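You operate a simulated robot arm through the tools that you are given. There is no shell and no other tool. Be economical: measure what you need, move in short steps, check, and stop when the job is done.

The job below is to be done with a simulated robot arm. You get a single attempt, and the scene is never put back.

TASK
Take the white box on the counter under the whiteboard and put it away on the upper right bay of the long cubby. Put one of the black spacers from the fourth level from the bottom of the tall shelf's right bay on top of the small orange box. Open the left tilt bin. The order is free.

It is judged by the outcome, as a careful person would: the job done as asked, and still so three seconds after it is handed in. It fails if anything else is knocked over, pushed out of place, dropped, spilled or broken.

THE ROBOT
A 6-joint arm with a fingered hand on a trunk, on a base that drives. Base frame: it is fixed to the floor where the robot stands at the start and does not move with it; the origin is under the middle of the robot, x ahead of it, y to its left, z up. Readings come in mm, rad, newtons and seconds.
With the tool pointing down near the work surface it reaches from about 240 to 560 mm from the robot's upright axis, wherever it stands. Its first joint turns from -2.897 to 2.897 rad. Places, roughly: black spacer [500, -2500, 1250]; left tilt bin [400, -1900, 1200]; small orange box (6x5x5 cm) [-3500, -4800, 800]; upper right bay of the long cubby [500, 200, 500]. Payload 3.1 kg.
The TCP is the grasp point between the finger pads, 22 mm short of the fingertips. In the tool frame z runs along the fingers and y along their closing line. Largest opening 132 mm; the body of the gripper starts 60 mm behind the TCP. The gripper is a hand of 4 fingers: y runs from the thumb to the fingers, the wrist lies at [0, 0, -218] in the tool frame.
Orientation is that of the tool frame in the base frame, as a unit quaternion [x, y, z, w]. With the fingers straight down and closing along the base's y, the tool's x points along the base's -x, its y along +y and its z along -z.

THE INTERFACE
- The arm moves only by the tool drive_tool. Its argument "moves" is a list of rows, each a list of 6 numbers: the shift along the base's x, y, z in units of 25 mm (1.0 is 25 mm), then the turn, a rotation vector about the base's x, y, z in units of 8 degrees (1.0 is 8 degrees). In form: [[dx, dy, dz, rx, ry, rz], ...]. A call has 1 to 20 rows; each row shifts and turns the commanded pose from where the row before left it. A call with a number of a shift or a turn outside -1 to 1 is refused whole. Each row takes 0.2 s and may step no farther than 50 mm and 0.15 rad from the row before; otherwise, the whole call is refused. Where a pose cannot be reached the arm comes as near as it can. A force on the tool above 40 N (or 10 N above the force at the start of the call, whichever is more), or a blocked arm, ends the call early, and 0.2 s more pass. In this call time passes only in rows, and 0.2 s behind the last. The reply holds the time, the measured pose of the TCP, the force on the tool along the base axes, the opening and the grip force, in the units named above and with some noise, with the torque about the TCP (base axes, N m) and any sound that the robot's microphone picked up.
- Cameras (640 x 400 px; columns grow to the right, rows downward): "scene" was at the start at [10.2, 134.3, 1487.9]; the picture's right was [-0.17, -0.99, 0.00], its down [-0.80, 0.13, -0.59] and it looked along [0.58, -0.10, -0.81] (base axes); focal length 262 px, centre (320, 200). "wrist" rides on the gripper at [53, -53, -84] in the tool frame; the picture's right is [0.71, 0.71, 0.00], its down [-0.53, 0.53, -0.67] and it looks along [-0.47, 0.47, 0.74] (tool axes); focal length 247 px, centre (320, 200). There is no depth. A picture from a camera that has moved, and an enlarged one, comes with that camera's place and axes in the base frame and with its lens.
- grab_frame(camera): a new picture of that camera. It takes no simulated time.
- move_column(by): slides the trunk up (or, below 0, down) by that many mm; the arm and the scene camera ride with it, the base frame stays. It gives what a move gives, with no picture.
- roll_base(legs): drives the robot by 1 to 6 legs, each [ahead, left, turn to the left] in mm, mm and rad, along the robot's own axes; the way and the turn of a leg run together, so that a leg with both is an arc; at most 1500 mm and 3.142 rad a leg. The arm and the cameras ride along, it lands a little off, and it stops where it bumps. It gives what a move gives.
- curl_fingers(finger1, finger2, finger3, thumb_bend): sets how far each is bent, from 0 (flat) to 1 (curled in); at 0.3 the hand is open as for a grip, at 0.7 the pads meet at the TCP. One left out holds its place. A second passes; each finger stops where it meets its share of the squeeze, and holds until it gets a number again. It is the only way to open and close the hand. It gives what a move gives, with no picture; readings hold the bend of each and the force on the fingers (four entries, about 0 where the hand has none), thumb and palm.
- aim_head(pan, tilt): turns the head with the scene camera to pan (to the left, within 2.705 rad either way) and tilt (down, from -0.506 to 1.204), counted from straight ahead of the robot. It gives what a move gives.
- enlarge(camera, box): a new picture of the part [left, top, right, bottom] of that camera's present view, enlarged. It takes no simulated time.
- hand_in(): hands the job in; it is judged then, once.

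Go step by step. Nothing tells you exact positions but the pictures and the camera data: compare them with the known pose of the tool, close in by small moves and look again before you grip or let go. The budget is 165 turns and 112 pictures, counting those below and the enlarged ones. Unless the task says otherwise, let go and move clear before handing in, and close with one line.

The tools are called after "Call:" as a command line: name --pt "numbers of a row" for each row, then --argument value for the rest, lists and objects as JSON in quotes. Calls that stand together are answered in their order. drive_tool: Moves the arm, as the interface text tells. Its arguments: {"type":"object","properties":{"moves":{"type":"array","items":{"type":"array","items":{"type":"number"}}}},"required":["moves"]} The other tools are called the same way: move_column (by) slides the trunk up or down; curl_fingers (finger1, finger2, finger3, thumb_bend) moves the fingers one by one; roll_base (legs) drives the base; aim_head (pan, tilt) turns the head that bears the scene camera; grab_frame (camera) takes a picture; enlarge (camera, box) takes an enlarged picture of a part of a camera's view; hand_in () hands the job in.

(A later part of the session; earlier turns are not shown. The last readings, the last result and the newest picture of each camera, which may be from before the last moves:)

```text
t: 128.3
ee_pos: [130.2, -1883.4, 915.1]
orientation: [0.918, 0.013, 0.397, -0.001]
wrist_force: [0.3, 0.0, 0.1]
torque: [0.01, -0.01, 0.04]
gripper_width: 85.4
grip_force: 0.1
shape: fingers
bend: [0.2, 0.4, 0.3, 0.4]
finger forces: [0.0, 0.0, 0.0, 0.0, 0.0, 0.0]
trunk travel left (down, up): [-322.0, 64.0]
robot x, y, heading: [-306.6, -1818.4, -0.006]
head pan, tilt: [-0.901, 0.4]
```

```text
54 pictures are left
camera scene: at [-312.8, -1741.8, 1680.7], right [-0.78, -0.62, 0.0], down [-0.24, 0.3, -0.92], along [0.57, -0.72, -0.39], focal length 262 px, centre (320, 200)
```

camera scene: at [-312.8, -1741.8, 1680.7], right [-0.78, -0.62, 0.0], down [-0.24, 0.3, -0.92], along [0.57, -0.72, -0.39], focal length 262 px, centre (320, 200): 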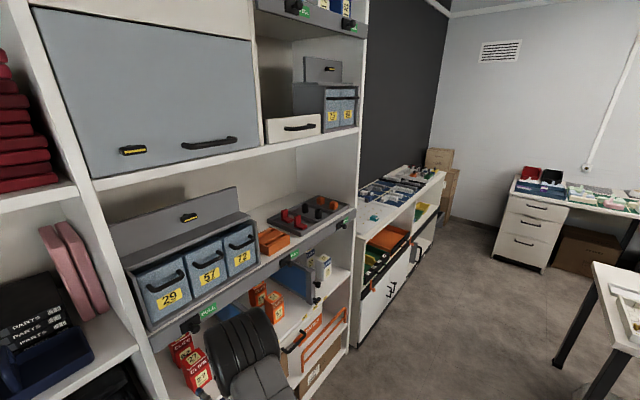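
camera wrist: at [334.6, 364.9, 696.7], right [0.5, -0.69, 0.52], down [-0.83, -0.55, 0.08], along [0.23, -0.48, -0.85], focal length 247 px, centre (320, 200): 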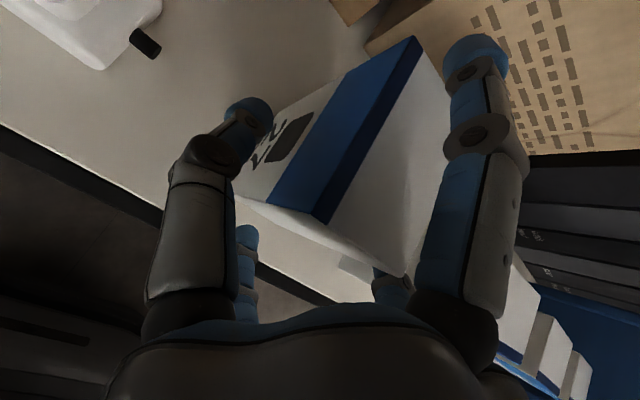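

The bin rack 29/67/72 is at the hinted place, and the left tilt bin is 29; the spacer tray is to its right on the same level. I enlarge both.

Call:
aim_head --pan -0.45 --tilt 0.55

Call:
enlarge --camera "scene" --box '[200, 110, 400, 260]'

Call:
enlarge --camera "scene" --box '[360, 90, 540, 225]'

```text
t: 129.2
ee_pos: [131.3, -1883.4, 915.8]
orientation: [0.918, 0.014, 0.397, -0.002]
wrist_force: [-0.1, -0.4, 1.0]
torque: [0.01, 0.0, 0.0]
gripper_width: 85.3
grip_force: 0.2
shape: fingers
bend: [0.2, 0.4, 0.3, 0.4]
finger forces: [0.0, 0.0, 0.0, 0.0, 0.0, 0.1]
trunk travel left (down, up): [-322.0, 64.0]
robot x, y, heading: [-307.1, -1816.3, -0.003]
head pan, tilt: [-0.45, 0.55]
```

```text
2.67 times, centred on (300, 185) of scene
camera zoom: at [-289.5, -1708.5, 1667.0], right [-0.44, -0.9, 0.0], down [-0.47, 0.23, -0.85], along [0.77, -0.37, -0.52], focal length 698 px, centre (373, 240)
```

zoom: 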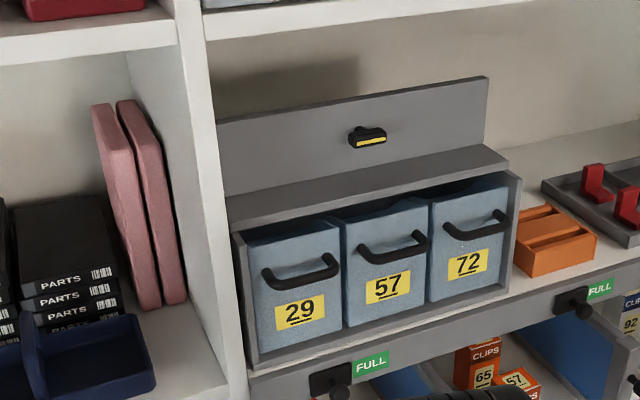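

```text
2.96 times, centred on (450, 158) of scene
camera zoom: at [-289.5, -1708.5, 1667.0], right [-0.44, -0.9, 0.0], down [-0.47, 0.23, -0.85], along [0.77, -0.37, -0.52], focal length 775 px, centre (-65, 326)
```

zoom: 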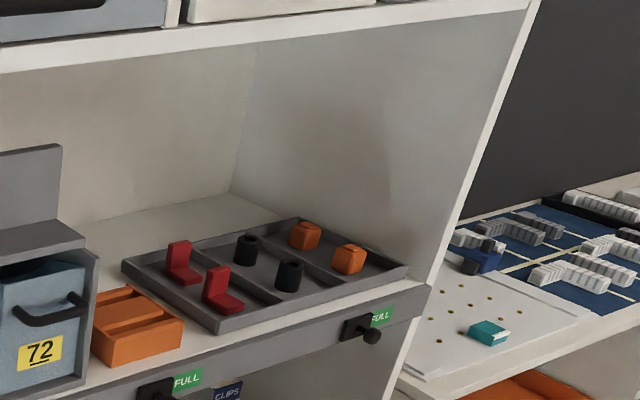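

The bin handle is around [360, -1930, 1198]. I raise the tool and bring the hand to horizontal pointing at the shelf.

Call:
drive_tool --pt "0.35 0 0.8 0 -0.45 0" --pt "0.35 0 0.8 0 -0.45 0" --pt "0.35 0 0.8 0 -0.45 0" --pt "0.35 0 0.8 0 -0.45 0" --pt "0.35 0 0.8 0 -0.45 0" --pt "0.35 0 0.8 0 -0.45 0" --pt "0.35 0 0.8 0 -0.45 0" --pt "0.35 0 0.8 0 -0.45 0" --pt "0.35 0 0.8 0 -0.45 0" --pt "0.35 0 0.8 0 -0.45 0" --pt "0.35 0 0.8 0 -0.45 0" --pt "0.35 0 0.8 0 -0.45 0"

Call:
move_column --by 30

Call:
grab_frame --camera "wrist"

```text
t: 131.8
ee_pos: [236.2, -1888.5, 1155.8]
orientation: [0.706, 0.016, 0.708, 0.002]
wrist_force: [-0.8, -0.3, -0.2]
torque: [0.02, -0.02, 0.01]
gripper_width: 85.5
grip_force: 0.1
shape: fingers
bend: [0.2, 0.4, 0.3, 0.4]
finger forces: [0.1, 0.0, 0.1, 0.1, 0.1, 0.0]
out of reach, approached as far as the arm can: row 12
trunk travel left (down, up): [-322.0, 64.0]
robot x, y, heading: [-306.1, -1815.3, -0.002]
head pan, tilt: [-0.45, 0.55]
```

```text
t: 132.5
ee_pos: [236.7, -1888.0, 1186.2]
orientation: [0.707, 0.016, 0.707, 0.001]
wrist_force: [-0.7, -0.3, -0.1]
torque: [0.02, 0.0, 0.03]
gripper_width: 85.7
grip_force: 0.0
shape: fingers
bend: [0.2, 0.4, 0.3, 0.4]
finger forces: [0.0, 0.0, 0.0, 0.0, 0.1, 0.0]
trunk travel left (down, up): [-352.0, 34.0]
robot x, y, heading: [-310.4, -1817.8, 0.005]
head pan, tilt: [-0.45, 0.55]
```

```text
51 pictures are left
camera wrist: at [151.8, -1834.8, 1239.7], right [0.01, -0.69, 0.72], down [-0.66, -0.55, -0.51], along [0.75, -0.47, -0.46], focal length 247 px, centre (320, 200)
```

wrist: 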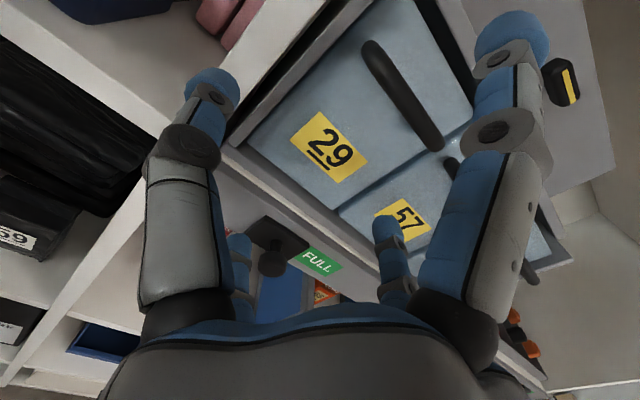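

Triangulated: handle bar of bin 29 is at about [312, -1908, 1238], 75 mm wide, horizontal. I roll the hand 90° so thumb and finger 2 close vertically on it, and flatten fingers 1 and 3.

Call:
drive_tool --pt "0 0 0 -1 0 0" --pt "0 0 0 -1 0 0" --pt "0 0 0 -1 0 0" --pt "0 0 0 -1 0 0" --pt "0 0 0 -1 0 0" --pt "0 0 0 -1 0 0" --pt "0 0 0 -1 0 0" --pt "0 0 0 -1 0 0" --pt "0 0 0 -1 0 0" --pt "0 0 0 -1 0 0" --pt "0 0 0 -1 0 0" --pt "0 0 0 -0.25 0 -0.1"

Call:
curl_fingers --finger1 0 --finger3 0 --finger2 0.45 --thumb_bend 0.45

Call:
grab_frame --camera "wrist"

Call:
grab_frame --camera "scene"

```text
t: 135.1
ee_pos: [240.2, -1895.5, 1193.3]
orientation: [0.511, 0.5, 0.5, 0.488]
wrist_force: [0.4, 1.1, -0.1]
torque: [0.0, 0.03, 0.02]
gripper_width: 85.2
grip_force: 0.1
shape: fingers
bend: [0.2, 0.4, 0.3, 0.4]
finger forces: [0.0, 0.0, 0.1, 0.0, 0.0, 0.1]
out of reach, approached as far as the arm can: row 10, 11, 12
trunk travel left (down, up): [-352.0, 34.0]
robot x, y, heading: [-309.5, -1818.0, 0.001]
head pan, tilt: [-0.45, 0.55]
```

```text
t: 136.1
ee_pos: [239.7, -1894.9, 1193.0]
orientation: [0.511, 0.501, 0.5, 0.487]
wrist_force: [-0.4, 0.8, 0.0]
torque: [-0.02, 0.01, -0.01]
gripper_width: 96.6
grip_force: 0.1
shape: fingers
bend: [0.01, 0.45, 0.01, 0.45]
finger forces: [0.0, 0.0, 0.1, 0.1, 0.0, 0.1]
trunk travel left (down, up): [-352.0, 34.0]
robot x, y, heading: [-308.8, -1818.0, -0.002]
head pan, tilt: [-0.45, 0.55]
```

```text
50 pictures are left
camera wrist: at [155.1, -1841.5, 1143.4], right [0.01, 0.69, 0.72], down [-0.65, -0.54, 0.53], along [0.76, -0.48, 0.44], focal length 247 px, centre (320, 200)
```

wrist: 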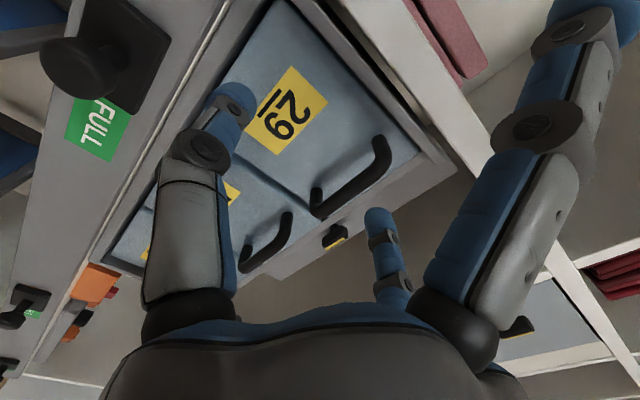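

```text
49 pictures are left
camera scene: at [-289.5, -1708.3, 1697.3], right [-0.44, -0.9, 0.0], down [-0.47, 0.23, -0.85], along [0.77, -0.37, -0.52], focal length 262 px, centre (320, 200)
```

scene: 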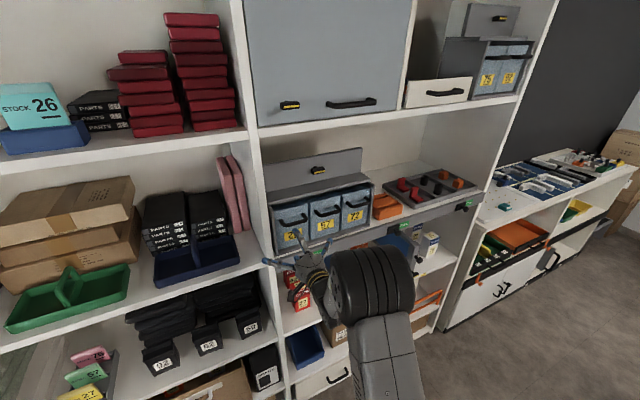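

Handle refined to about [300, -1908, 1240]. I yaw the tool −10° (so finger 3 stays clear of the next handle) and align in front of the bar.

Call:
drive_tool --pt "0.2 -0.2 0.6 0 0 -0.6" --pt "0.2 -0.2 0.6 0 0 -0.65" --pt "0 -0.1 0.6 0 0 0"

Call:
grab_frame --camera "wrist"

```text
t: 136.9
ee_pos: [227.6, -1955.5, 1227.8]
orientation: [0.535, 0.474, 0.468, 0.519]
wrist_force: [-0.6, -0.1, 0.0]
torque: [-0.02, 0.0, -0.04]
gripper_width: 96.9
grip_force: 0.1
shape: fingers
bend: [0.01, 0.45, 0.01, 0.45]
finger forces: [0.0, 0.0, 0.0, 0.1, 0.0, 0.0]
out of reach, approached as far as the arm can: row 1, 2
trunk travel left (down, up): [-352.0, 34.0]
robot x, y, heading: [-307.4, -1812.1, 0.004]
head pan, tilt: [-0.45, 0.55]
```

```text
48 pictures are left
camera wrist: at [149.2, -1892.3, 1176.2], right [0.09, 0.69, 0.71], down [-0.71, -0.45, 0.54], along [0.7, -0.56, 0.45], focal length 247 px, centre (320, 200)
```

wrist: 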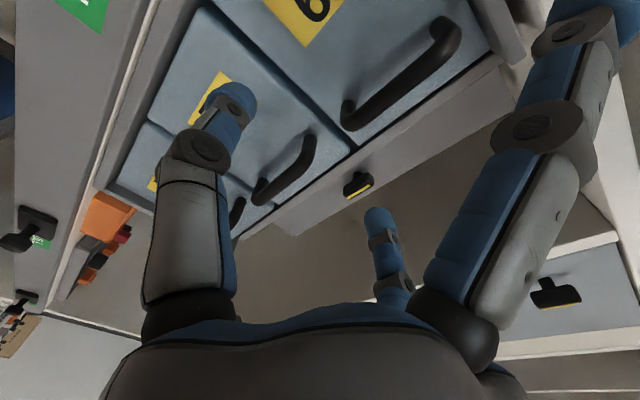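

The arm drifted right at its limit; I'll shift the base left 47 mm instead and re-look.

Call:
roll_base --legs '[[0, 47, 0]]'

Call:
drive_tool --pt "0.4 0 0.4 0 0 0"

Call:
grab_frame --camera "wrist"

```text
t: 137.8
ee_pos: [228.2, -1908.0, 1225.7]
orientation: [0.534, 0.475, 0.469, 0.519]
wrist_force: [-0.2, -0.2, 1.2]
torque: [0.01, 0.01, -0.04]
gripper_width: 96.6
grip_force: 0.0
shape: fingers
bend: [0.01, 0.45, 0.01, 0.45]
finger forces: [0.0, 0.1, 0.0, 0.0, 0.1, 0.1]
trunk travel left (down, up): [-352.0, 34.0]
robot x, y, heading: [-310.3, -1768.1, 0.001]
head pan, tilt: [-0.45, 0.55]
```

```text
t: 138.2
ee_pos: [238.0, -1910.8, 1235.1]
orientation: [0.536, 0.474, 0.469, 0.518]
wrist_force: [0.2, -0.5, -0.5]
torque: [0.04, 0.03, 0.01]
gripper_width: 96.6
grip_force: 0.1
shape: fingers
bend: [0.01, 0.45, 0.01, 0.45]
finger forces: [0.1, 0.1, 0.1, 0.1, 0.1, 0.0]
trunk travel left (down, up): [-352.0, 34.0]
robot x, y, heading: [-309.0, -1768.5, -0.006]
head pan, tilt: [-0.45, 0.55]
```

```text
47 pictures are left
camera wrist: at [160.1, -1847.7, 1185.9], right [0.09, 0.69, 0.71], down [-0.71, -0.46, 0.53], along [0.7, -0.56, 0.45], focal length 247 px, centre (320, 200)
```

wrist: 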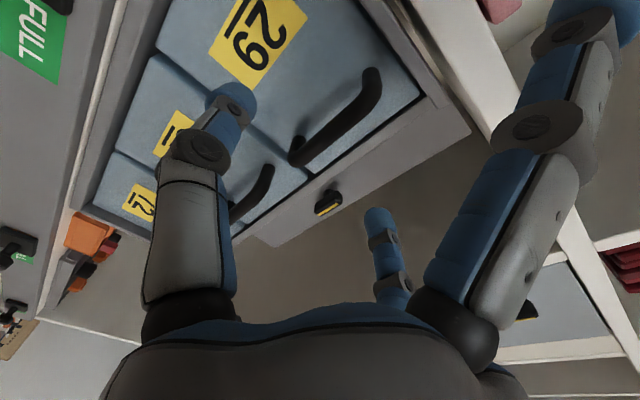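

The bar centre is at about [308, -1906, 1239], level with the TCP. I advance along x in steps.

Call:
drive_tool --pt "0.6 0.05 0.05 0 0 0" --pt "0.6 0.05 0.05 0 0 0" --pt "0.6 0.05 0 0 0 0"

Call:
grab_frame --camera "wrist"

```text
t: 139.0
ee_pos: [284.9, -1909.6, 1238.3]
orientation: [0.534, 0.476, 0.472, 0.516]
wrist_force: [-0.7, 0.4, 0.6]
torque: [-0.02, 0.0, -0.02]
gripper_width: 97.0
grip_force: 0.1
shape: fingers
bend: [0.01, 0.45, 0.01, 0.45]
finger forces: [0.0, 0.0, 0.0, 0.1, 0.0, 0.0]
out of reach, approached as far as the arm can: row 3
trunk travel left (down, up): [-352.0, 34.0]
robot x, y, heading: [-306.6, -1766.4, -0.005]
head pan, tilt: [-0.45, 0.55]
```

```text
46 pictures are left
camera wrist: at [204.1, -1847.6, 1188.8], right [0.09, 0.69, 0.71], down [-0.71, -0.46, 0.54], along [0.7, -0.55, 0.45], focal length 247 px, centre (320, 200)
```

wrist: 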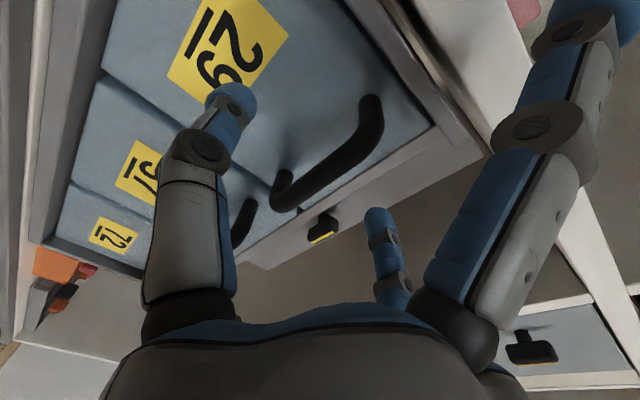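

Bar is between thumb and finger 2; it's about 20 mm farther ahead. I nudge the base forward 18 mm and up 4 mm.

Call:
roll_base --legs '[[18, 0, 0]]'

Call:
move_column --by 4

Call:
grab_frame --camera "wrist"

```text
t: 139.8
ee_pos: [301.1, -1909.7, 1239.0]
orientation: [0.533, 0.478, 0.471, 0.516]
wrist_force: [-0.4, -0.2, 0.3]
torque: [0.01, 0.0, -0.01]
gripper_width: 96.9
grip_force: 0.0
shape: fingers
bend: [0.0, 0.45, 0.0, 0.45]
finger forces: [0.0, 0.0, 0.0, 0.0, 0.0, 0.0]
trunk travel left (down, up): [-352.0, 34.0]
robot x, y, heading: [-289.7, -1770.9, -0.002]
head pan, tilt: [-0.45, 0.55]
```

```text
t: 140.3
ee_pos: [301.0, -1908.8, 1243.3]
orientation: [0.533, 0.477, 0.471, 0.515]
wrist_force: [0.5, -0.6, -0.2]
torque: [0.0, 0.01, -0.02]
gripper_width: 96.6
grip_force: 0.1
shape: fingers
bend: [0.0, 0.45, 0.0, 0.45]
finger forces: [0.0, 0.0, 0.0, 0.0, 0.1, 0.0]
trunk travel left (down, up): [-356.0, 30.0]
robot x, y, heading: [-289.3, -1772.1, 0.002]
head pan, tilt: [-0.45, 0.55]
```

```text
45 pictures are left
camera wrist: at [222.0, -1847.5, 1193.2], right [0.09, 0.7, 0.71], down [-0.71, -0.46, 0.54], along [0.7, -0.55, 0.45], focal length 247 px, centre (320, 200)
```

wrist: 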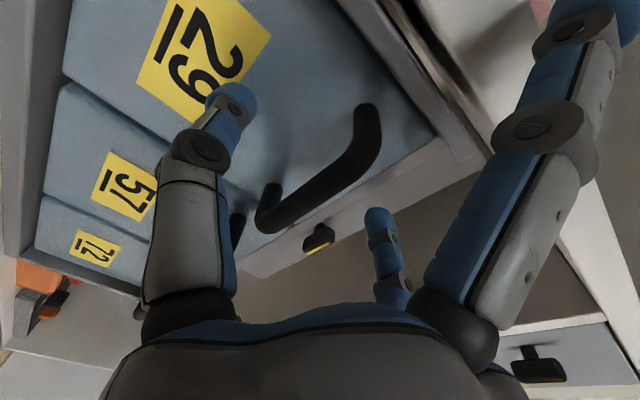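

The bar is centred on the grasp point. I close thumb and finger 2.

Call:
curl_fingers --finger2 0.72 --thumb_bend 0.72

Call:
grab_frame --camera "wrist"

```text
t: 141.3
ee_pos: [302.3, -1910.8, 1243.2]
orientation: [0.533, 0.477, 0.471, 0.516]
wrist_force: [0.7, 0.2, -3.7]
torque: [0.04, 0.03, -0.01]
gripper_width: 85.1
grip_force: 2.2
shape: fingers
bend: [0.0, 0.72, 0.0, 0.69]
finger forces: [0.0, 0.1, 0.0, 0.0, 3.9, 0.0]
trunk travel left (down, up): [-356.0, 30.0]
robot x, y, heading: [-292.1, -1771.4, -0.004]
head pan, tilt: [-0.45, 0.55]
```

```text
44 pictures are left
camera wrist: at [222.2, -1847.5, 1192.7], right [0.09, 0.69, 0.71], down [-0.71, -0.46, 0.54], along [0.7, -0.55, 0.45], focal length 247 px, centre (320, 200)
```

wrist: 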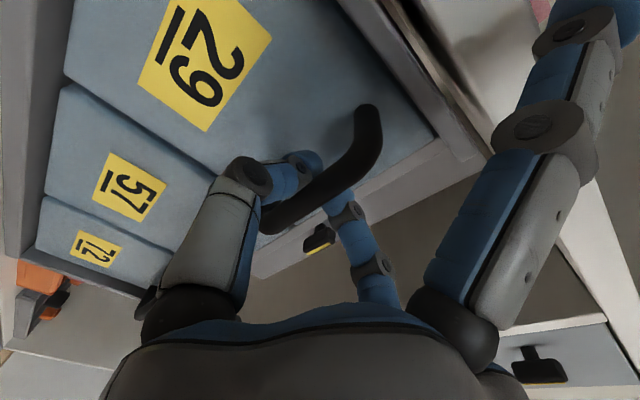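

The fingertips have closed behind the bar, hooking it. I pull gently back along an arc and watch forces.

Call:
drive_tool --pt "-0.3 0 0 0 0 0" --pt "-0.3 0 0 0 0 0" --pt "-0.3 0 -0.05 0 0 0"

Call:
grab_frame --camera "wrist"

```text
t: 142.2
ee_pos: [276.2, -1910.6, 1242.2]
orientation: [0.535, 0.477, 0.47, 0.516]
wrist_force: [-0.2, -0.4, -5.5]
torque: [0.01, 0.11, 0.01]
gripper_width: 86.0
grip_force: 2.3
shape: fingers
bend: [0.0, 0.72, 0.0, 0.67]
finger forces: [0.0, 0.1, 0.0, 0.0, 4.5, 0.0]
trunk travel left (down, up): [-356.0, 30.0]
robot x, y, heading: [-288.6, -1769.4, -0.004]
head pan, tilt: [-0.45, 0.55]
```

```text
43 pictures are left
camera wrist: at [197.5, -1847.7, 1192.2], right [0.09, 0.69, 0.71], down [-0.71, -0.46, 0.54], along [0.7, -0.55, 0.45], focal length 247 px, centre (320, 200)
```

wrist: 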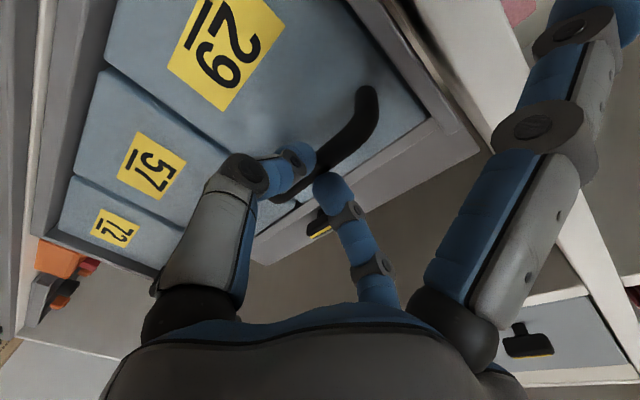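

Call:
enlarge --camera "wrist" --box '[220, 60, 420, 260]'

```text
2.00 times, centred on (320, 160) of wrist
camera zoom: at [197.5, -1847.7, 1192.2], right [0.09, 0.69, 0.71], down [-0.71, -0.46, 0.54], along [0.7, -0.55, 0.45], focal length 494 px, centre (320, 280)
```

zoom: 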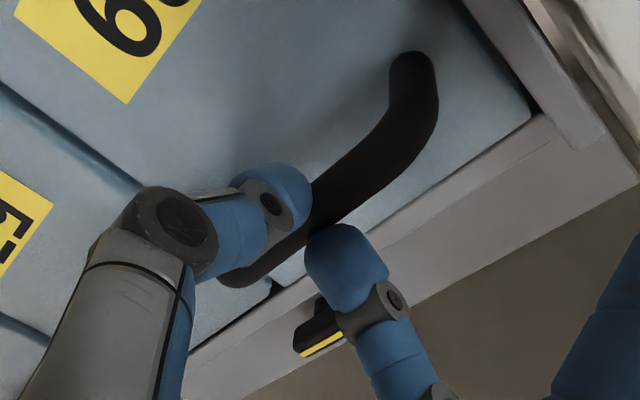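

Both tips ended up in front of the bar: I wasn't deep enough. I open, and drive 40 mm forward so the bar sits deeper.

Call:
curl_fingers --finger2 0.48 --thumb_bend 0.48

Call:
roll_base --legs '[[40, 0, 0]]'

Call:
enlarge --camera "wrist" --box '[160, 60, 480, 300]'

```text
t: 143.2
ee_pos: [277.9, -1909.6, 1242.0]
orientation: [0.532, 0.476, 0.471, 0.517]
wrist_force: [-0.3, -0.3, 0.3]
torque: [-0.02, -0.06, 0.0]
gripper_width: 94.8
grip_force: 0.0
shape: fingers
bend: [0.0, 0.48, 0.0, 0.48]
finger forces: [0.0, 0.0, 0.0, 0.0, 0.1, 0.1]
trunk travel left (down, up): [-356.0, 30.0]
robot x, y, heading: [-291.1, -1767.9, -0.001]
head pan, tilt: [-0.45, 0.55]
```

```text
t: 144.1
ee_pos: [306.7, -1910.4, 1239.4]
orientation: [0.536, 0.479, 0.468, 0.515]
wrist_force: [-9.9, 2.6, 2.0]
torque: [-0.09, 0.2, -0.4]
gripper_width: 94.8
grip_force: 4.6
shape: fingers
bend: [0.0, 0.48, 0.0, 0.48]
finger forces: [0.3, 0.0, 4.6, 0.0, 4.5, 0.0]
trunk travel left (down, up): [-356.0, 30.0]
robot x, y, heading: [-255.1, -1768.4, 0.003]
head pan, tilt: [-0.45, 0.55]
stopped in leg 1: the force on the tool passed its limit at 143 N (the readings are from after the stop); the commanded pose is now the measured one
```

```text
1.67 times, centred on (320, 180) of wrist
camera zoom: at [226.4, -1848.1, 1191.0], right [0.1, 0.69, 0.71], down [-0.7, -0.46, 0.54], along [0.7, -0.55, 0.44], focal length 412 px, centre (320, 233)
```

zoom: 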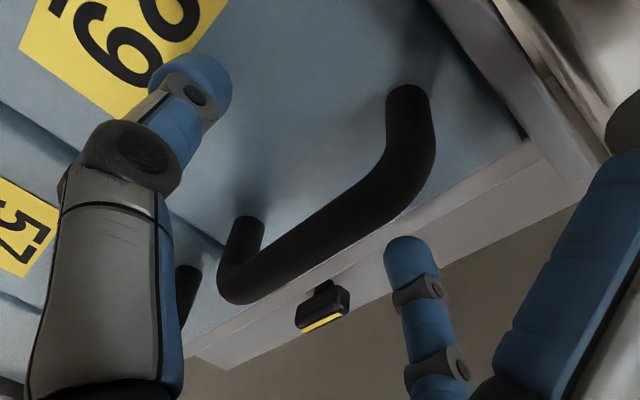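

I overpushed (thumb reached the bin face), so I back off 5 mm. New triangulation puts the bar at [297, -1904, 1237]; I was too high before, so I lower 2 mm and hook finger 2 deeper over the bar.

Call:
drive_tool --pt "-0.2 0 -0.1 0 0 0"

Call:
curl_fingers --finger2 0.85 --thumb_bend 0.6

Call:
enlarge --camera "wrist" --box '[160, 60, 480, 300]'

Call:
grab_frame --camera "scene"

```text
t: 144.5
ee_pos: [303.3, -1911.2, 1236.9]
orientation: [0.536, 0.48, 0.467, 0.514]
wrist_force: [0.4, 0.3, -0.7]
torque: [0.01, 0.0, -0.06]
gripper_width: 94.7
grip_force: 0.4
shape: fingers
bend: [0.0, 0.48, 0.0, 0.48]
finger forces: [0.0, 0.1, 0.3, 0.0, 0.0, 0.0]
trunk travel left (down, up): [-356.0, 30.0]
robot x, y, heading: [-255.7, -1768.3, -0.0]
head pan, tilt: [-0.45, 0.55]
```

```text
t: 145.5
ee_pos: [303.1, -1910.5, 1237.4]
orientation: [0.537, 0.479, 0.467, 0.514]
wrist_force: [3.2, -1.2, 4.3]
torque: [-0.02, 0.0, -0.05]
gripper_width: 88.5
grip_force: 4.0
shape: fingers
bend: [0.0, 0.79, 0.0, 0.6]
finger forces: [0.0, 6.4, 0.5, 0.0, 0.6, 0.0]
trunk travel left (down, up): [-356.0, 30.0]
robot x, y, heading: [-259.5, -1771.3, -0.003]
head pan, tilt: [-0.45, 0.55]
```

```text
1.67 times, centred on (320, 180) of wrist
camera zoom: at [223.7, -1848.8, 1187.6], right [0.1, 0.69, 0.71], down [-0.7, -0.46, 0.54], along [0.71, -0.55, 0.44], focal length 412 px, centre (320, 233)
```

zoom: 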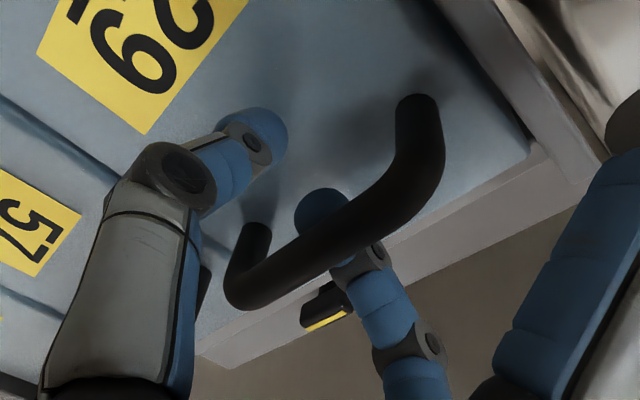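

```text
39 pictures are left
camera scene: at [-237.1, -1662.3, 1701.4], right [-0.44, -0.9, 0.0], down [-0.47, 0.23, -0.85], along [0.77, -0.37, -0.52], focal length 262 px, centre (320, 200)
```

scene: 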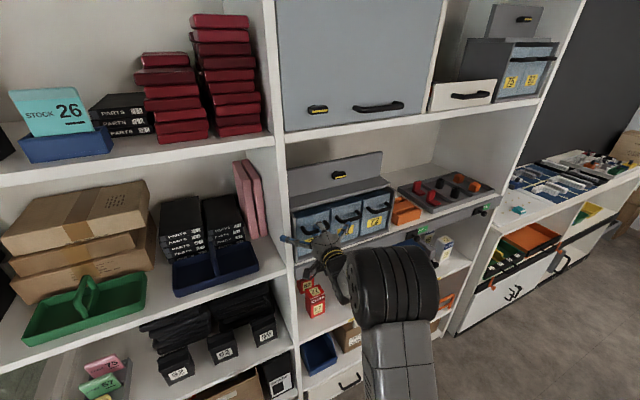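

Finger 2 is clearly hooked behind the bar. I pull back along the arc.

Call:
drive_tool --pt "-0.4 0 -0.03 0 0 0" --pt "-0.4 0 -0.08 0 0 0" --pt "-0.4 0 -0.13 0 0 0" --pt "-0.4 0 -0.18 0 0 0"

Call:
enlarge --camera "wrist" --box '[160, 0, 480, 300]'

```text
t: 146.5
ee_pos: [262.8, -1910.2, 1225.7]
orientation: [0.536, 0.479, 0.468, 0.514]
wrist_force: [0.0, -0.2, 0.1]
torque: [-0.03, -0.03, -0.01]
gripper_width: 88.5
grip_force: 0.2
shape: fingers
bend: [0.0, 0.82, 0.0, 0.6]
finger forces: [0.0, 0.6, 0.0, 0.1, 0.0, 0.0]
trunk travel left (down, up): [-356.0, 30.0]
robot x, y, heading: [-257.1, -1766.8, -0.002]
head pan, tilt: [-0.45, 0.55]
```

```text
1.33 times, centred on (320, 150) of wrist
camera zoom: at [182.9, -1848.0, 1176.5], right [0.1, 0.69, 0.71], down [-0.7, -0.46, 0.55], along [0.71, -0.55, 0.44], focal length 329 px, centre (320, 267)
```

zoom: 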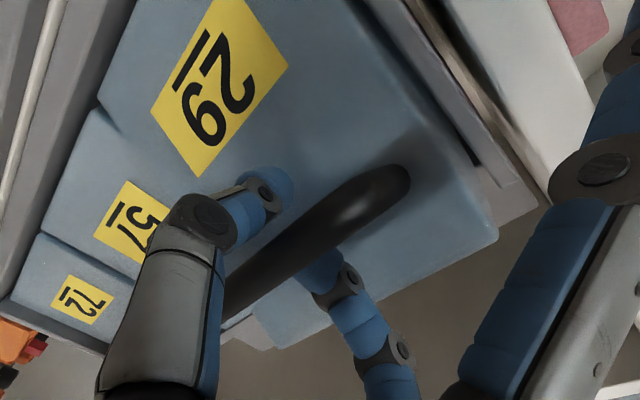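

The bin is tilting open with little force. I keep pulling along the arc.

Call:
drive_tool --pt "-0.4 0 -0.2 0 0 0" --pt "-0.4 0 -0.25 0 0 0" --pt "-0.4 0 -0.3 0 0 0" --pt "-0.4 0 -0.35 0 0 0"

Call:
enlarge --camera "wrist" --box '[160, 0, 480, 300]'

Call:
enlarge --camera "scene" --box '[250, 130, 450, 330]'

```text
t: 147.5
ee_pos: [223.6, -1914.1, 1201.7]
orientation: [0.538, 0.479, 0.471, 0.51]
wrist_force: [1.4, 2.0, 0.2]
torque: [0.02, -0.05, 0.03]
gripper_width: 89.6
grip_force: 2.5
shape: fingers
bend: [0.0, 0.82, 0.0, 0.58]
finger forces: [0.0, 2.2, 0.1, 0.0, 3.5, 0.0]
out of reach, approached as far as the arm can: row 4
trunk travel left (down, up): [-356.0, 30.0]
robot x, y, heading: [-256.3, -1768.9, 0.004]
head pan, tilt: [-0.45, 0.55]
```

```text
1.33 times, centred on (320, 150) of wrist
camera zoom: at [144.4, -1851.5, 1153.7], right [0.1, 0.69, 0.72], down [-0.7, -0.47, 0.54], along [0.71, -0.55, 0.44], focal length 329 px, centre (320, 267)
```

zoom: 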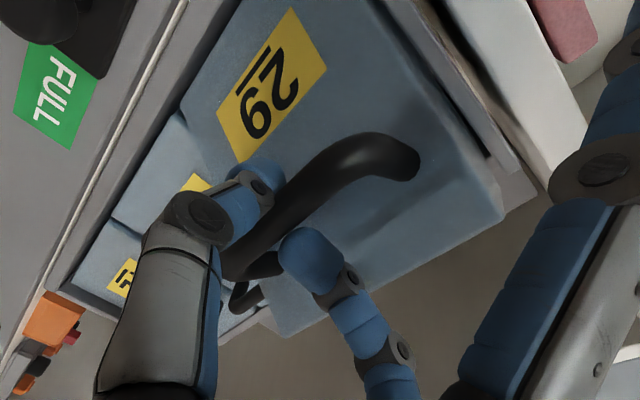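

```text
2.00 times, centred on (350, 230) of scene
camera zoom: at [-237.1, -1662.2, 1701.3], right [-0.44, -0.9, 0.0], down [-0.47, 0.23, -0.85], along [0.77, -0.37, -0.52], focal length 523 px, centre (260, 140)
```

zoom: 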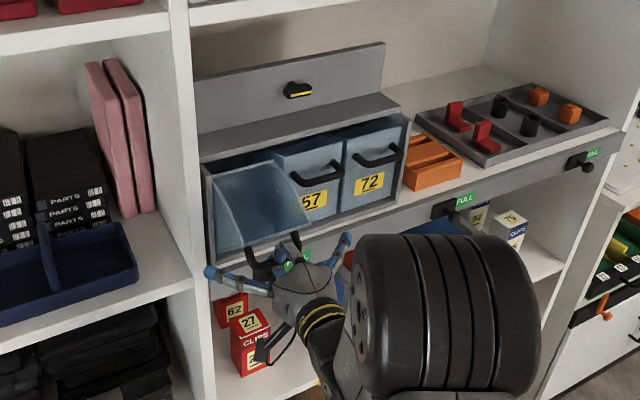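

The bin is tilted wide open. I release and check that it stays.

Call:
curl_fingers --finger2 0.5 --thumb_bend 0.4

Call:
enlarge --camera "wrist" --box '[160, 0, 480, 300]'

```text
t: 148.5
ee_pos: [223.3, -1912.8, 1202.1]
orientation: [0.538, 0.478, 0.471, 0.51]
wrist_force: [0.1, 0.2, 0.5]
torque: [0.0, 0.01, 0.0]
gripper_width: 100.0
grip_force: 0.0
shape: fingers
bend: [0.0, 0.5, 0.0, 0.4]
finger forces: [0.0, 0.1, 0.0, 0.0, 0.0, 0.0]
trunk travel left (down, up): [-356.0, 30.0]
robot x, y, heading: [-258.2, -1769.9, -0.0]
head pan, tilt: [-0.45, 0.55]
```

```text
1.33 times, centred on (320, 150) of wrist
camera zoom: at [144.2, -1851.7, 1153.9], right [0.1, 0.69, 0.72], down [-0.7, -0.47, 0.54], along [0.71, -0.55, 0.44], focal length 329 px, centre (320, 267)
```

zoom: 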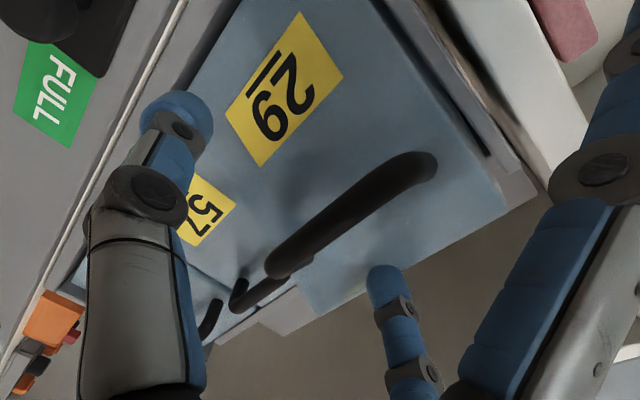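

It seems to stay. I back the robot off and check from the scene camera.

Call:
roll_base --legs '[[-130, 0, 0]]'

Call:
enlarge --camera "scene" --box '[230, 130, 470, 310]'

```text
t: 149.8
ee_pos: [93.6, -1914.2, 1202.1]
orientation: [0.538, 0.478, 0.47, 0.511]
wrist_force: [-0.3, 0.0, 0.4]
torque: [0.0, -0.03, -0.01]
gripper_width: 100.8
grip_force: 0.0
shape: fingers
bend: [0.0, 0.5, 0.0, 0.4]
finger forces: [0.0, 0.0, 0.1, 0.0, 0.0, 0.0]
trunk travel left (down, up): [-356.0, 30.0]
robot x, y, heading: [-386.7, -1765.8, -0.002]
head pan, tilt: [-0.45, 0.55]
```

```text
2.22 times, centred on (350, 220) of scene
camera zoom: at [-368.0, -1662.0, 1701.4], right [-0.44, -0.9, 0.0], down [-0.47, 0.23, -0.85], along [0.77, -0.37, -0.52], focal length 582 px, centre (253, 156)
```

zoom: 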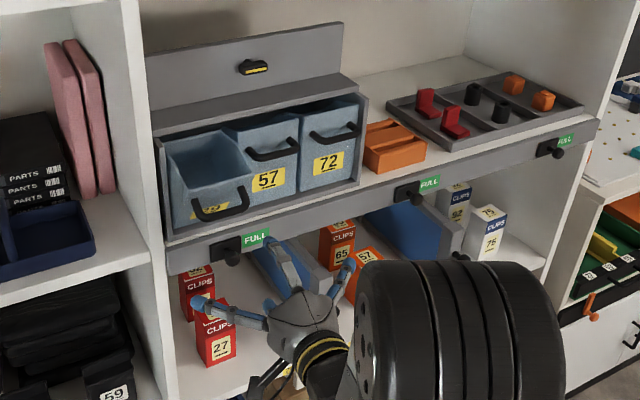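

Bin 29 stays open at roughly 30°. To be sure it's fully open I'll hook its rim from inside with finger 2 and pull a bit further until a stop is felt.

Call:
curl_fingers --finger2 0.4 --thumb_bend 0.3

Call:
roll_base --legs '[[45, 0, 0]]'

Call:
drive_tool --pt "0.3 0 0.8 0 0 0" --pt "0.3 0 0.8 0 0 0" --pt "0.8 0 0.2 0 0 0" --pt "0.8 0 0 0 0 0" --pt "0.8 0 0 0 0 0" --pt "0.8 0 0 0 0 0"

Call:
grab_frame --camera "wrist"

Call:
enlarge --camera "scene" --box '[230, 130, 470, 310]'

```text
t: 150.8
ee_pos: [94.5, -1914.7, 1202.0]
orientation: [0.538, 0.478, 0.47, 0.511]
wrist_force: [0.2, -0.2, 0.9]
torque: [0.01, 0.02, 0.03]
gripper_width: 108.6
grip_force: 0.0
shape: fingers
bend: [0.0, 0.4, 0.0, 0.3]
finger forces: [0.1, 0.0, 0.0, 0.0, 0.0, 0.1]
trunk travel left (down, up): [-356.0, 30.0]
robot x, y, heading: [-386.3, -1767.5, -0.003]
head pan, tilt: [-0.45, 0.55]
```

```text
t: 151.7
ee_pos: [139.7, -1915.1, 1201.9]
orientation: [0.539, 0.478, 0.469, 0.51]
wrist_force: [0.5, -0.6, 0.3]
torque: [-0.01, 0.03, -0.01]
gripper_width: 108.5
grip_force: 0.1
shape: fingers
bend: [0.0, 0.4, 0.0, 0.3]
finger forces: [0.1, 0.1, 0.0, 0.0, 0.0, 0.0]
trunk travel left (down, up): [-356.0, 30.0]
robot x, y, heading: [-345.0, -1766.8, -0.003]
head pan, tilt: [-0.45, 0.55]
```

```text
t: 153.1
ee_pos: [234.0, -1915.1, 1247.0]
orientation: [0.539, 0.479, 0.469, 0.51]
wrist_force: [-0.8, -0.1, -0.3]
torque: [-0.02, 0.01, 0.01]
gripper_width: 108.5
grip_force: 0.0
shape: fingers
bend: [0.0, 0.4, 0.0, 0.3]
finger forces: [0.0, 0.1, 0.0, 0.0, 0.0, 0.1]
trunk travel left (down, up): [-356.0, 30.0]
robot x, y, heading: [-344.1, -1767.0, -0.0]
head pan, tilt: [-0.45, 0.55]
```

```text
33 pictures are left
camera wrist: at [154.0, -1852.3, 1199.3], right [0.1, 0.69, 0.72], down [-0.7, -0.47, 0.54], along [0.71, -0.55, 0.44], focal length 247 px, centre (320, 200)
```

wrist: 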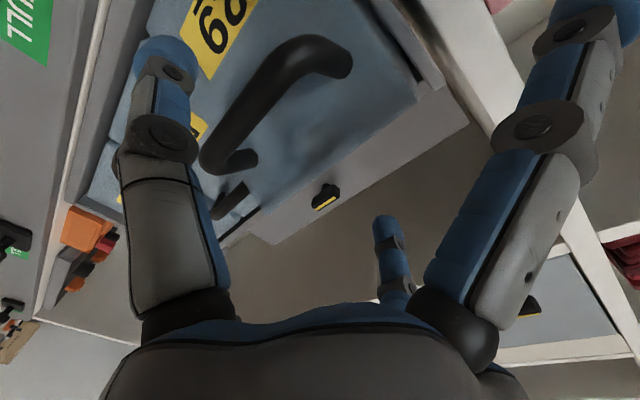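

```text
2.22 times, centred on (350, 220) of scene
camera zoom: at [-322.2, -1662.2, 1701.3], right [-0.44, -0.9, 0.0], down [-0.47, 0.23, -0.85], along [0.77, -0.37, -0.52], focal length 582 px, centre (253, 156)
```

zoom: 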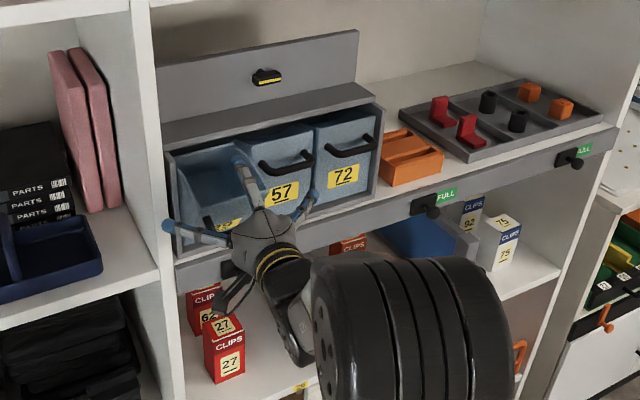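

Finger 2 is above the open bin. I go 16 mm deeper and curl it down inside the rim.

Call:
drive_tool --pt "0.65 0 0 0 0 0"

Call:
curl_fingers --finger2 0.75

Call:
drive_tool --pt "-0.4 0 -0.1 0 0 0" --pt "-0.4 0 -0.2 0 0 0"

Call:
grab_frame --camera "wrist"

```text
t: 153.5
ee_pos: [251.4, -1914.3, 1247.5]
orientation: [0.539, 0.479, 0.469, 0.51]
wrist_force: [0.5, -0.5, -0.4]
torque: [0.0, 0.01, -0.03]
gripper_width: 108.4
grip_force: 0.1
shape: fingers
bend: [0.0, 0.4, 0.0, 0.3]
finger forces: [0.0, 0.0, 0.0, 0.0, 0.0, 0.0]
trunk travel left (down, up): [-356.0, 30.0]
robot x, y, heading: [-344.9, -1769.1, -0.002]
head pan, tilt: [-0.45, 0.55]
```

```text
t: 154.5
ee_pos: [249.2, -1914.9, 1247.9]
orientation: [0.538, 0.478, 0.47, 0.511]
wrist_force: [0.4, -0.2, -1.2]
torque: [-0.03, -0.04, 0.02]
gripper_width: 108.6
grip_force: 0.4
shape: fingers
bend: [0.0, 0.75, 0.0, 0.3]
finger forces: [0.0, 0.0, 0.0, 0.1, 0.5, 0.0]
trunk travel left (down, up): [-356.0, 30.0]
robot x, y, heading: [-342.3, -1767.4, -0.002]
head pan, tilt: [-0.45, 0.55]
```

```text
t: 155.1
ee_pos: [230.6, -1914.9, 1241.0]
orientation: [0.538, 0.479, 0.469, 0.51]
wrist_force: [0.1, -0.3, -0.4]
torque: [0.01, -0.03, -0.01]
gripper_width: 108.8
grip_force: 0.3
shape: fingers
bend: [0.0, 0.75, 0.0, 0.3]
finger forces: [0.0, 0.1, 0.0, 0.1, 0.2, 0.0]
trunk travel left (down, up): [-356.0, 30.0]
robot x, y, heading: [-346.2, -1769.4, -0.001]
head pan, tilt: [-0.45, 0.55]
```

```text
31 pictures are left
camera wrist: at [150.0, -1852.5, 1192.1], right [0.1, 0.69, 0.72], down [-0.7, -0.47, 0.54], along [0.71, -0.56, 0.44], focal length 247 px, centre (320, 200)
```

wrist: 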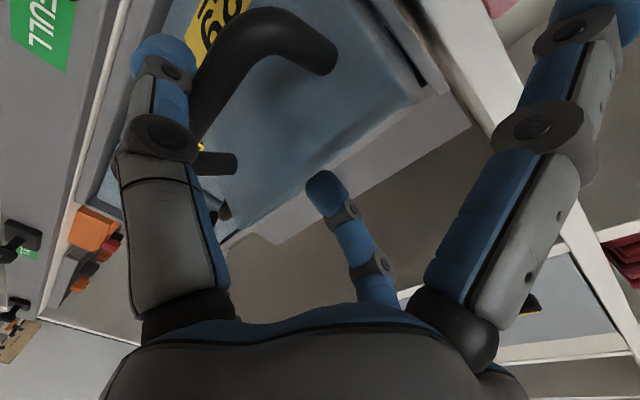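

Call:
drive_tool --pt "-0.5 0 -0.3 0 0 0" --pt "-0.5 0 -0.4 0 0 0"

Call:
enlarge --camera "scene" --box '[230, 130, 470, 310]'

```text
t: 155.7
ee_pos: [205.8, -1914.4, 1222.6]
orientation: [0.538, 0.478, 0.47, 0.511]
wrist_force: [-0.3, 0.4, 0.5]
torque: [0.06, 0.01, -0.03]
gripper_width: 108.6
grip_force: 0.0
shape: fingers
bend: [0.0, 0.75, 0.0, 0.3]
finger forces: [0.1, 0.0, 0.0, 0.0, 0.1, 0.0]
trunk travel left (down, up): [-356.0, 30.0]
robot x, y, heading: [-341.3, -1768.6, -0.002]
head pan, tilt: [-0.45, 0.55]
```

```text
2.22 times, centred on (350, 220) of scene
camera zoom: at [-322.8, -1662.2, 1701.3], right [-0.44, -0.9, 0.0], down [-0.47, 0.23, -0.85], along [0.77, -0.37, -0.52], focal length 582 px, centre (253, 156)
```

zoom: 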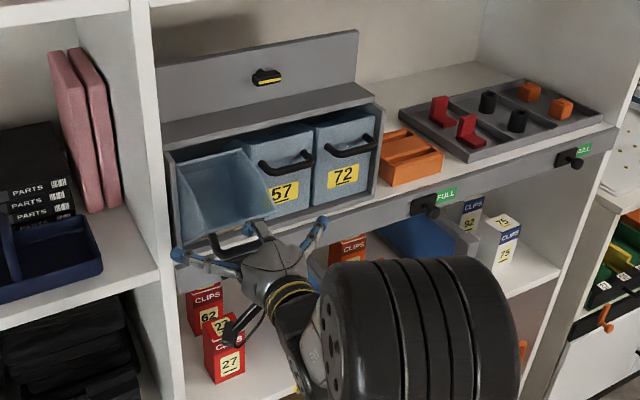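

Now the bin is open to about 45°. I open the fingers and back away.

Call:
curl_fingers --finger2 0.3

Call:
roll_base --legs '[[-100, 0, 0]]'

Call:
enlarge --camera "scene" --box '[230, 110, 470, 290]'

```text
t: 156.7
ee_pos: [206.1, -1915.7, 1223.2]
orientation: [0.538, 0.478, 0.47, 0.511]
wrist_force: [0.0, 0.2, -0.2]
torque: [0.01, -0.01, 0.01]
gripper_width: 108.7
grip_force: 0.1
shape: fingers
bend: [0.0, 0.3, 0.0, 0.3]
finger forces: [0.0, 0.0, 0.1, 0.0, 0.0, 0.0]
trunk travel left (down, up): [-356.0, 30.0]
robot x, y, heading: [-344.2, -1768.7, -0.004]
head pan, tilt: [-0.45, 0.55]
```

```text
t: 157.8
ee_pos: [104.1, -1914.2, 1222.7]
orientation: [0.538, 0.478, 0.47, 0.511]
wrist_force: [0.5, -0.5, 0.4]
torque: [-0.01, -0.01, 0.0]
gripper_width: 108.7
grip_force: 0.0
shape: fingers
bend: [0.0, 0.3, 0.0, 0.3]
finger forces: [0.0, 0.1, 0.0, 0.0, 0.1, 0.1]
trunk travel left (down, up): [-356.0, 30.0]
robot x, y, heading: [-444.8, -1769.2, -0.004]
head pan, tilt: [-0.45, 0.55]
```

```text
2.22 times, centred on (350, 200) of scene
camera zoom: at [-425.5, -1661.8, 1701.4], right [-0.44, -0.9, 0.0], down [-0.47, 0.23, -0.85], along [0.77, -0.37, -0.52], focal length 582 px, centre (253, 200)
```

zoom: 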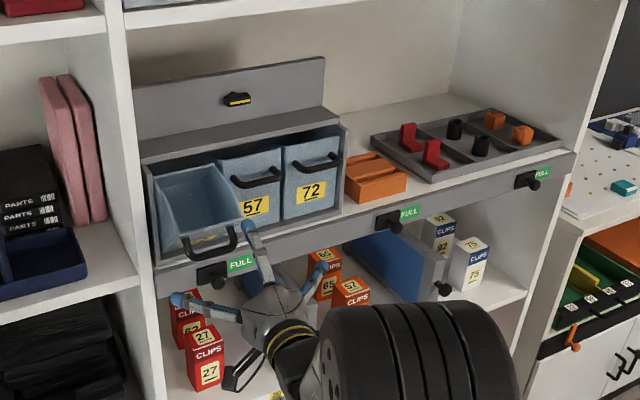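

The left tilt bin is open. Next the spacer: the nearer black spacer triangulates to about [368, -2585], top z≈1154. I turn the hand to point straight down and drive right.

Call:
drive_tool --pt "-0.2 0 -0.5 0 0 0.4" --pt "-0.2 0 -0.5 0 0 0.4" --pt "-0.2 0 -0.5 0 0.94 0" --pt "-0.2 0 -0.5 0 0.94 0" --pt "-0.2 0 -0.5 0 0.94 0" --pt "-0.2 0 -0.5 0 0.94 0" --pt "-0.2 0 -0.5 0 0.94 0" --pt "-0.2 0 -0.5 0 0.94 0" --pt "0 0 -0.5 0 0.94 0" --pt "0 0 -0.5 0 0.94 0" --pt "0 0 0 0 0.94 0" --pt "0 0 0 0 0.94 0" --pt "0 0 0 0 0.94 0" --pt "0 0 0 0 0.8 0"

Call:
roll_base --legs '[[0, -760, 0.004]]'

Call:
aim_head --pan -0.2 --tilt 0.6

Call:
grab_frame --camera "scene"

```text
t: 160.8
ee_pos: [64.7, -1915.0, 1096.3]
orientation: [0.713, 0.701, -0.005, -0.013]
wrist_force: [-0.3, 0.9, -0.5]
torque: [-0.04, 0.0, 0.01]
gripper_width: 108.7
grip_force: 0.1
shape: fingers
bend: [0.0, 0.3, 0.0, 0.3]
finger forces: [0.0, 0.1, 0.0, 0.0, 0.1, 0.1]
trunk travel left (down, up): [-356.0, 30.0]
robot x, y, heading: [-444.3, -1766.9, -0.002]
head pan, tilt: [-0.45, 0.55]
```

```text
t: 164.9
ee_pos: [64.2, -2670.4, 1097.5]
orientation: [0.711, 0.703, -0.004, -0.012]
wrist_force: [0.1, 0.2, 0.9]
torque: [0.0, -0.03, 0.02]
gripper_width: 108.6
grip_force: 0.1
shape: fingers
bend: [0.0, 0.3, 0.0, 0.3]
finger forces: [0.1, 0.0, 0.0, 0.0, 0.0, 0.1]
trunk travel left (down, up): [-356.0, 30.0]
robot x, y, heading: [-446.2, -2528.8, 0.005]
head pan, tilt: [-0.45, 0.55]
```

```text
t: 165.7
ee_pos: [63.8, -2670.6, 1098.0]
orientation: [0.711, 0.703, -0.005, -0.011]
wrist_force: [-0.5, 1.1, -0.7]
torque: [0.0, 0.02, -0.01]
gripper_width: 108.6
grip_force: 0.0
shape: fingers
bend: [0.0, 0.3, 0.0, 0.3]
finger forces: [0.1, 0.0, 0.1, 0.0, 0.0, 0.1]
trunk travel left (down, up): [-356.0, 30.0]
robot x, y, heading: [-443.4, -2522.6, -0.0]
head pan, tilt: [-0.201, 0.6]
```

```text
28 pictures are left
camera scene: at [-420.2, -2399.4, 1696.8], right [-0.2, -0.98, 0.0], down [-0.55, 0.11, -0.83], along [0.81, -0.16, -0.56], focal length 262 px, centre (320, 200)
```

scene: 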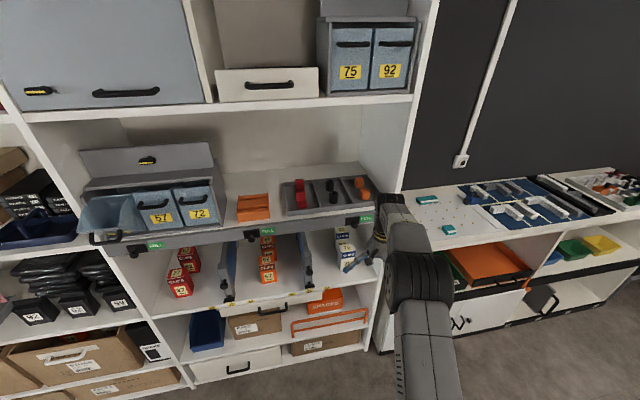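

The fourth level from the bottom is indeed the bin/tray level. I enlarge the tray for a precise fix.

Call:
enlarge --camera "scene" --box '[270, 150, 400, 230]'

```text
4.92 times, centred on (335, 190) of scene
camera zoom: at [-420.2, -2399.4, 1696.8], right [-0.2, -0.98, 0.0], down [-0.55, 0.11, -0.83], along [0.81, -0.16, -0.56], focal length 1288 px, centre (246, 249)
```

zoom: 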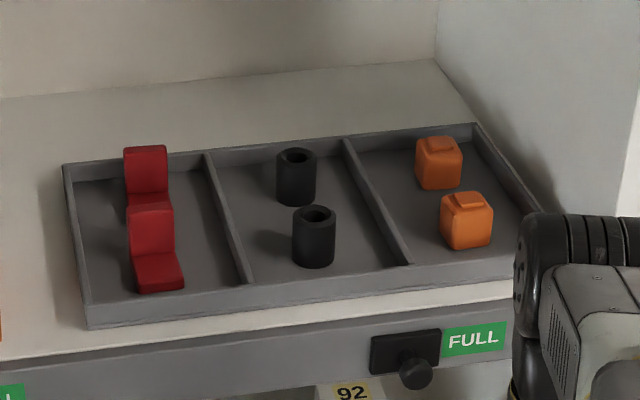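

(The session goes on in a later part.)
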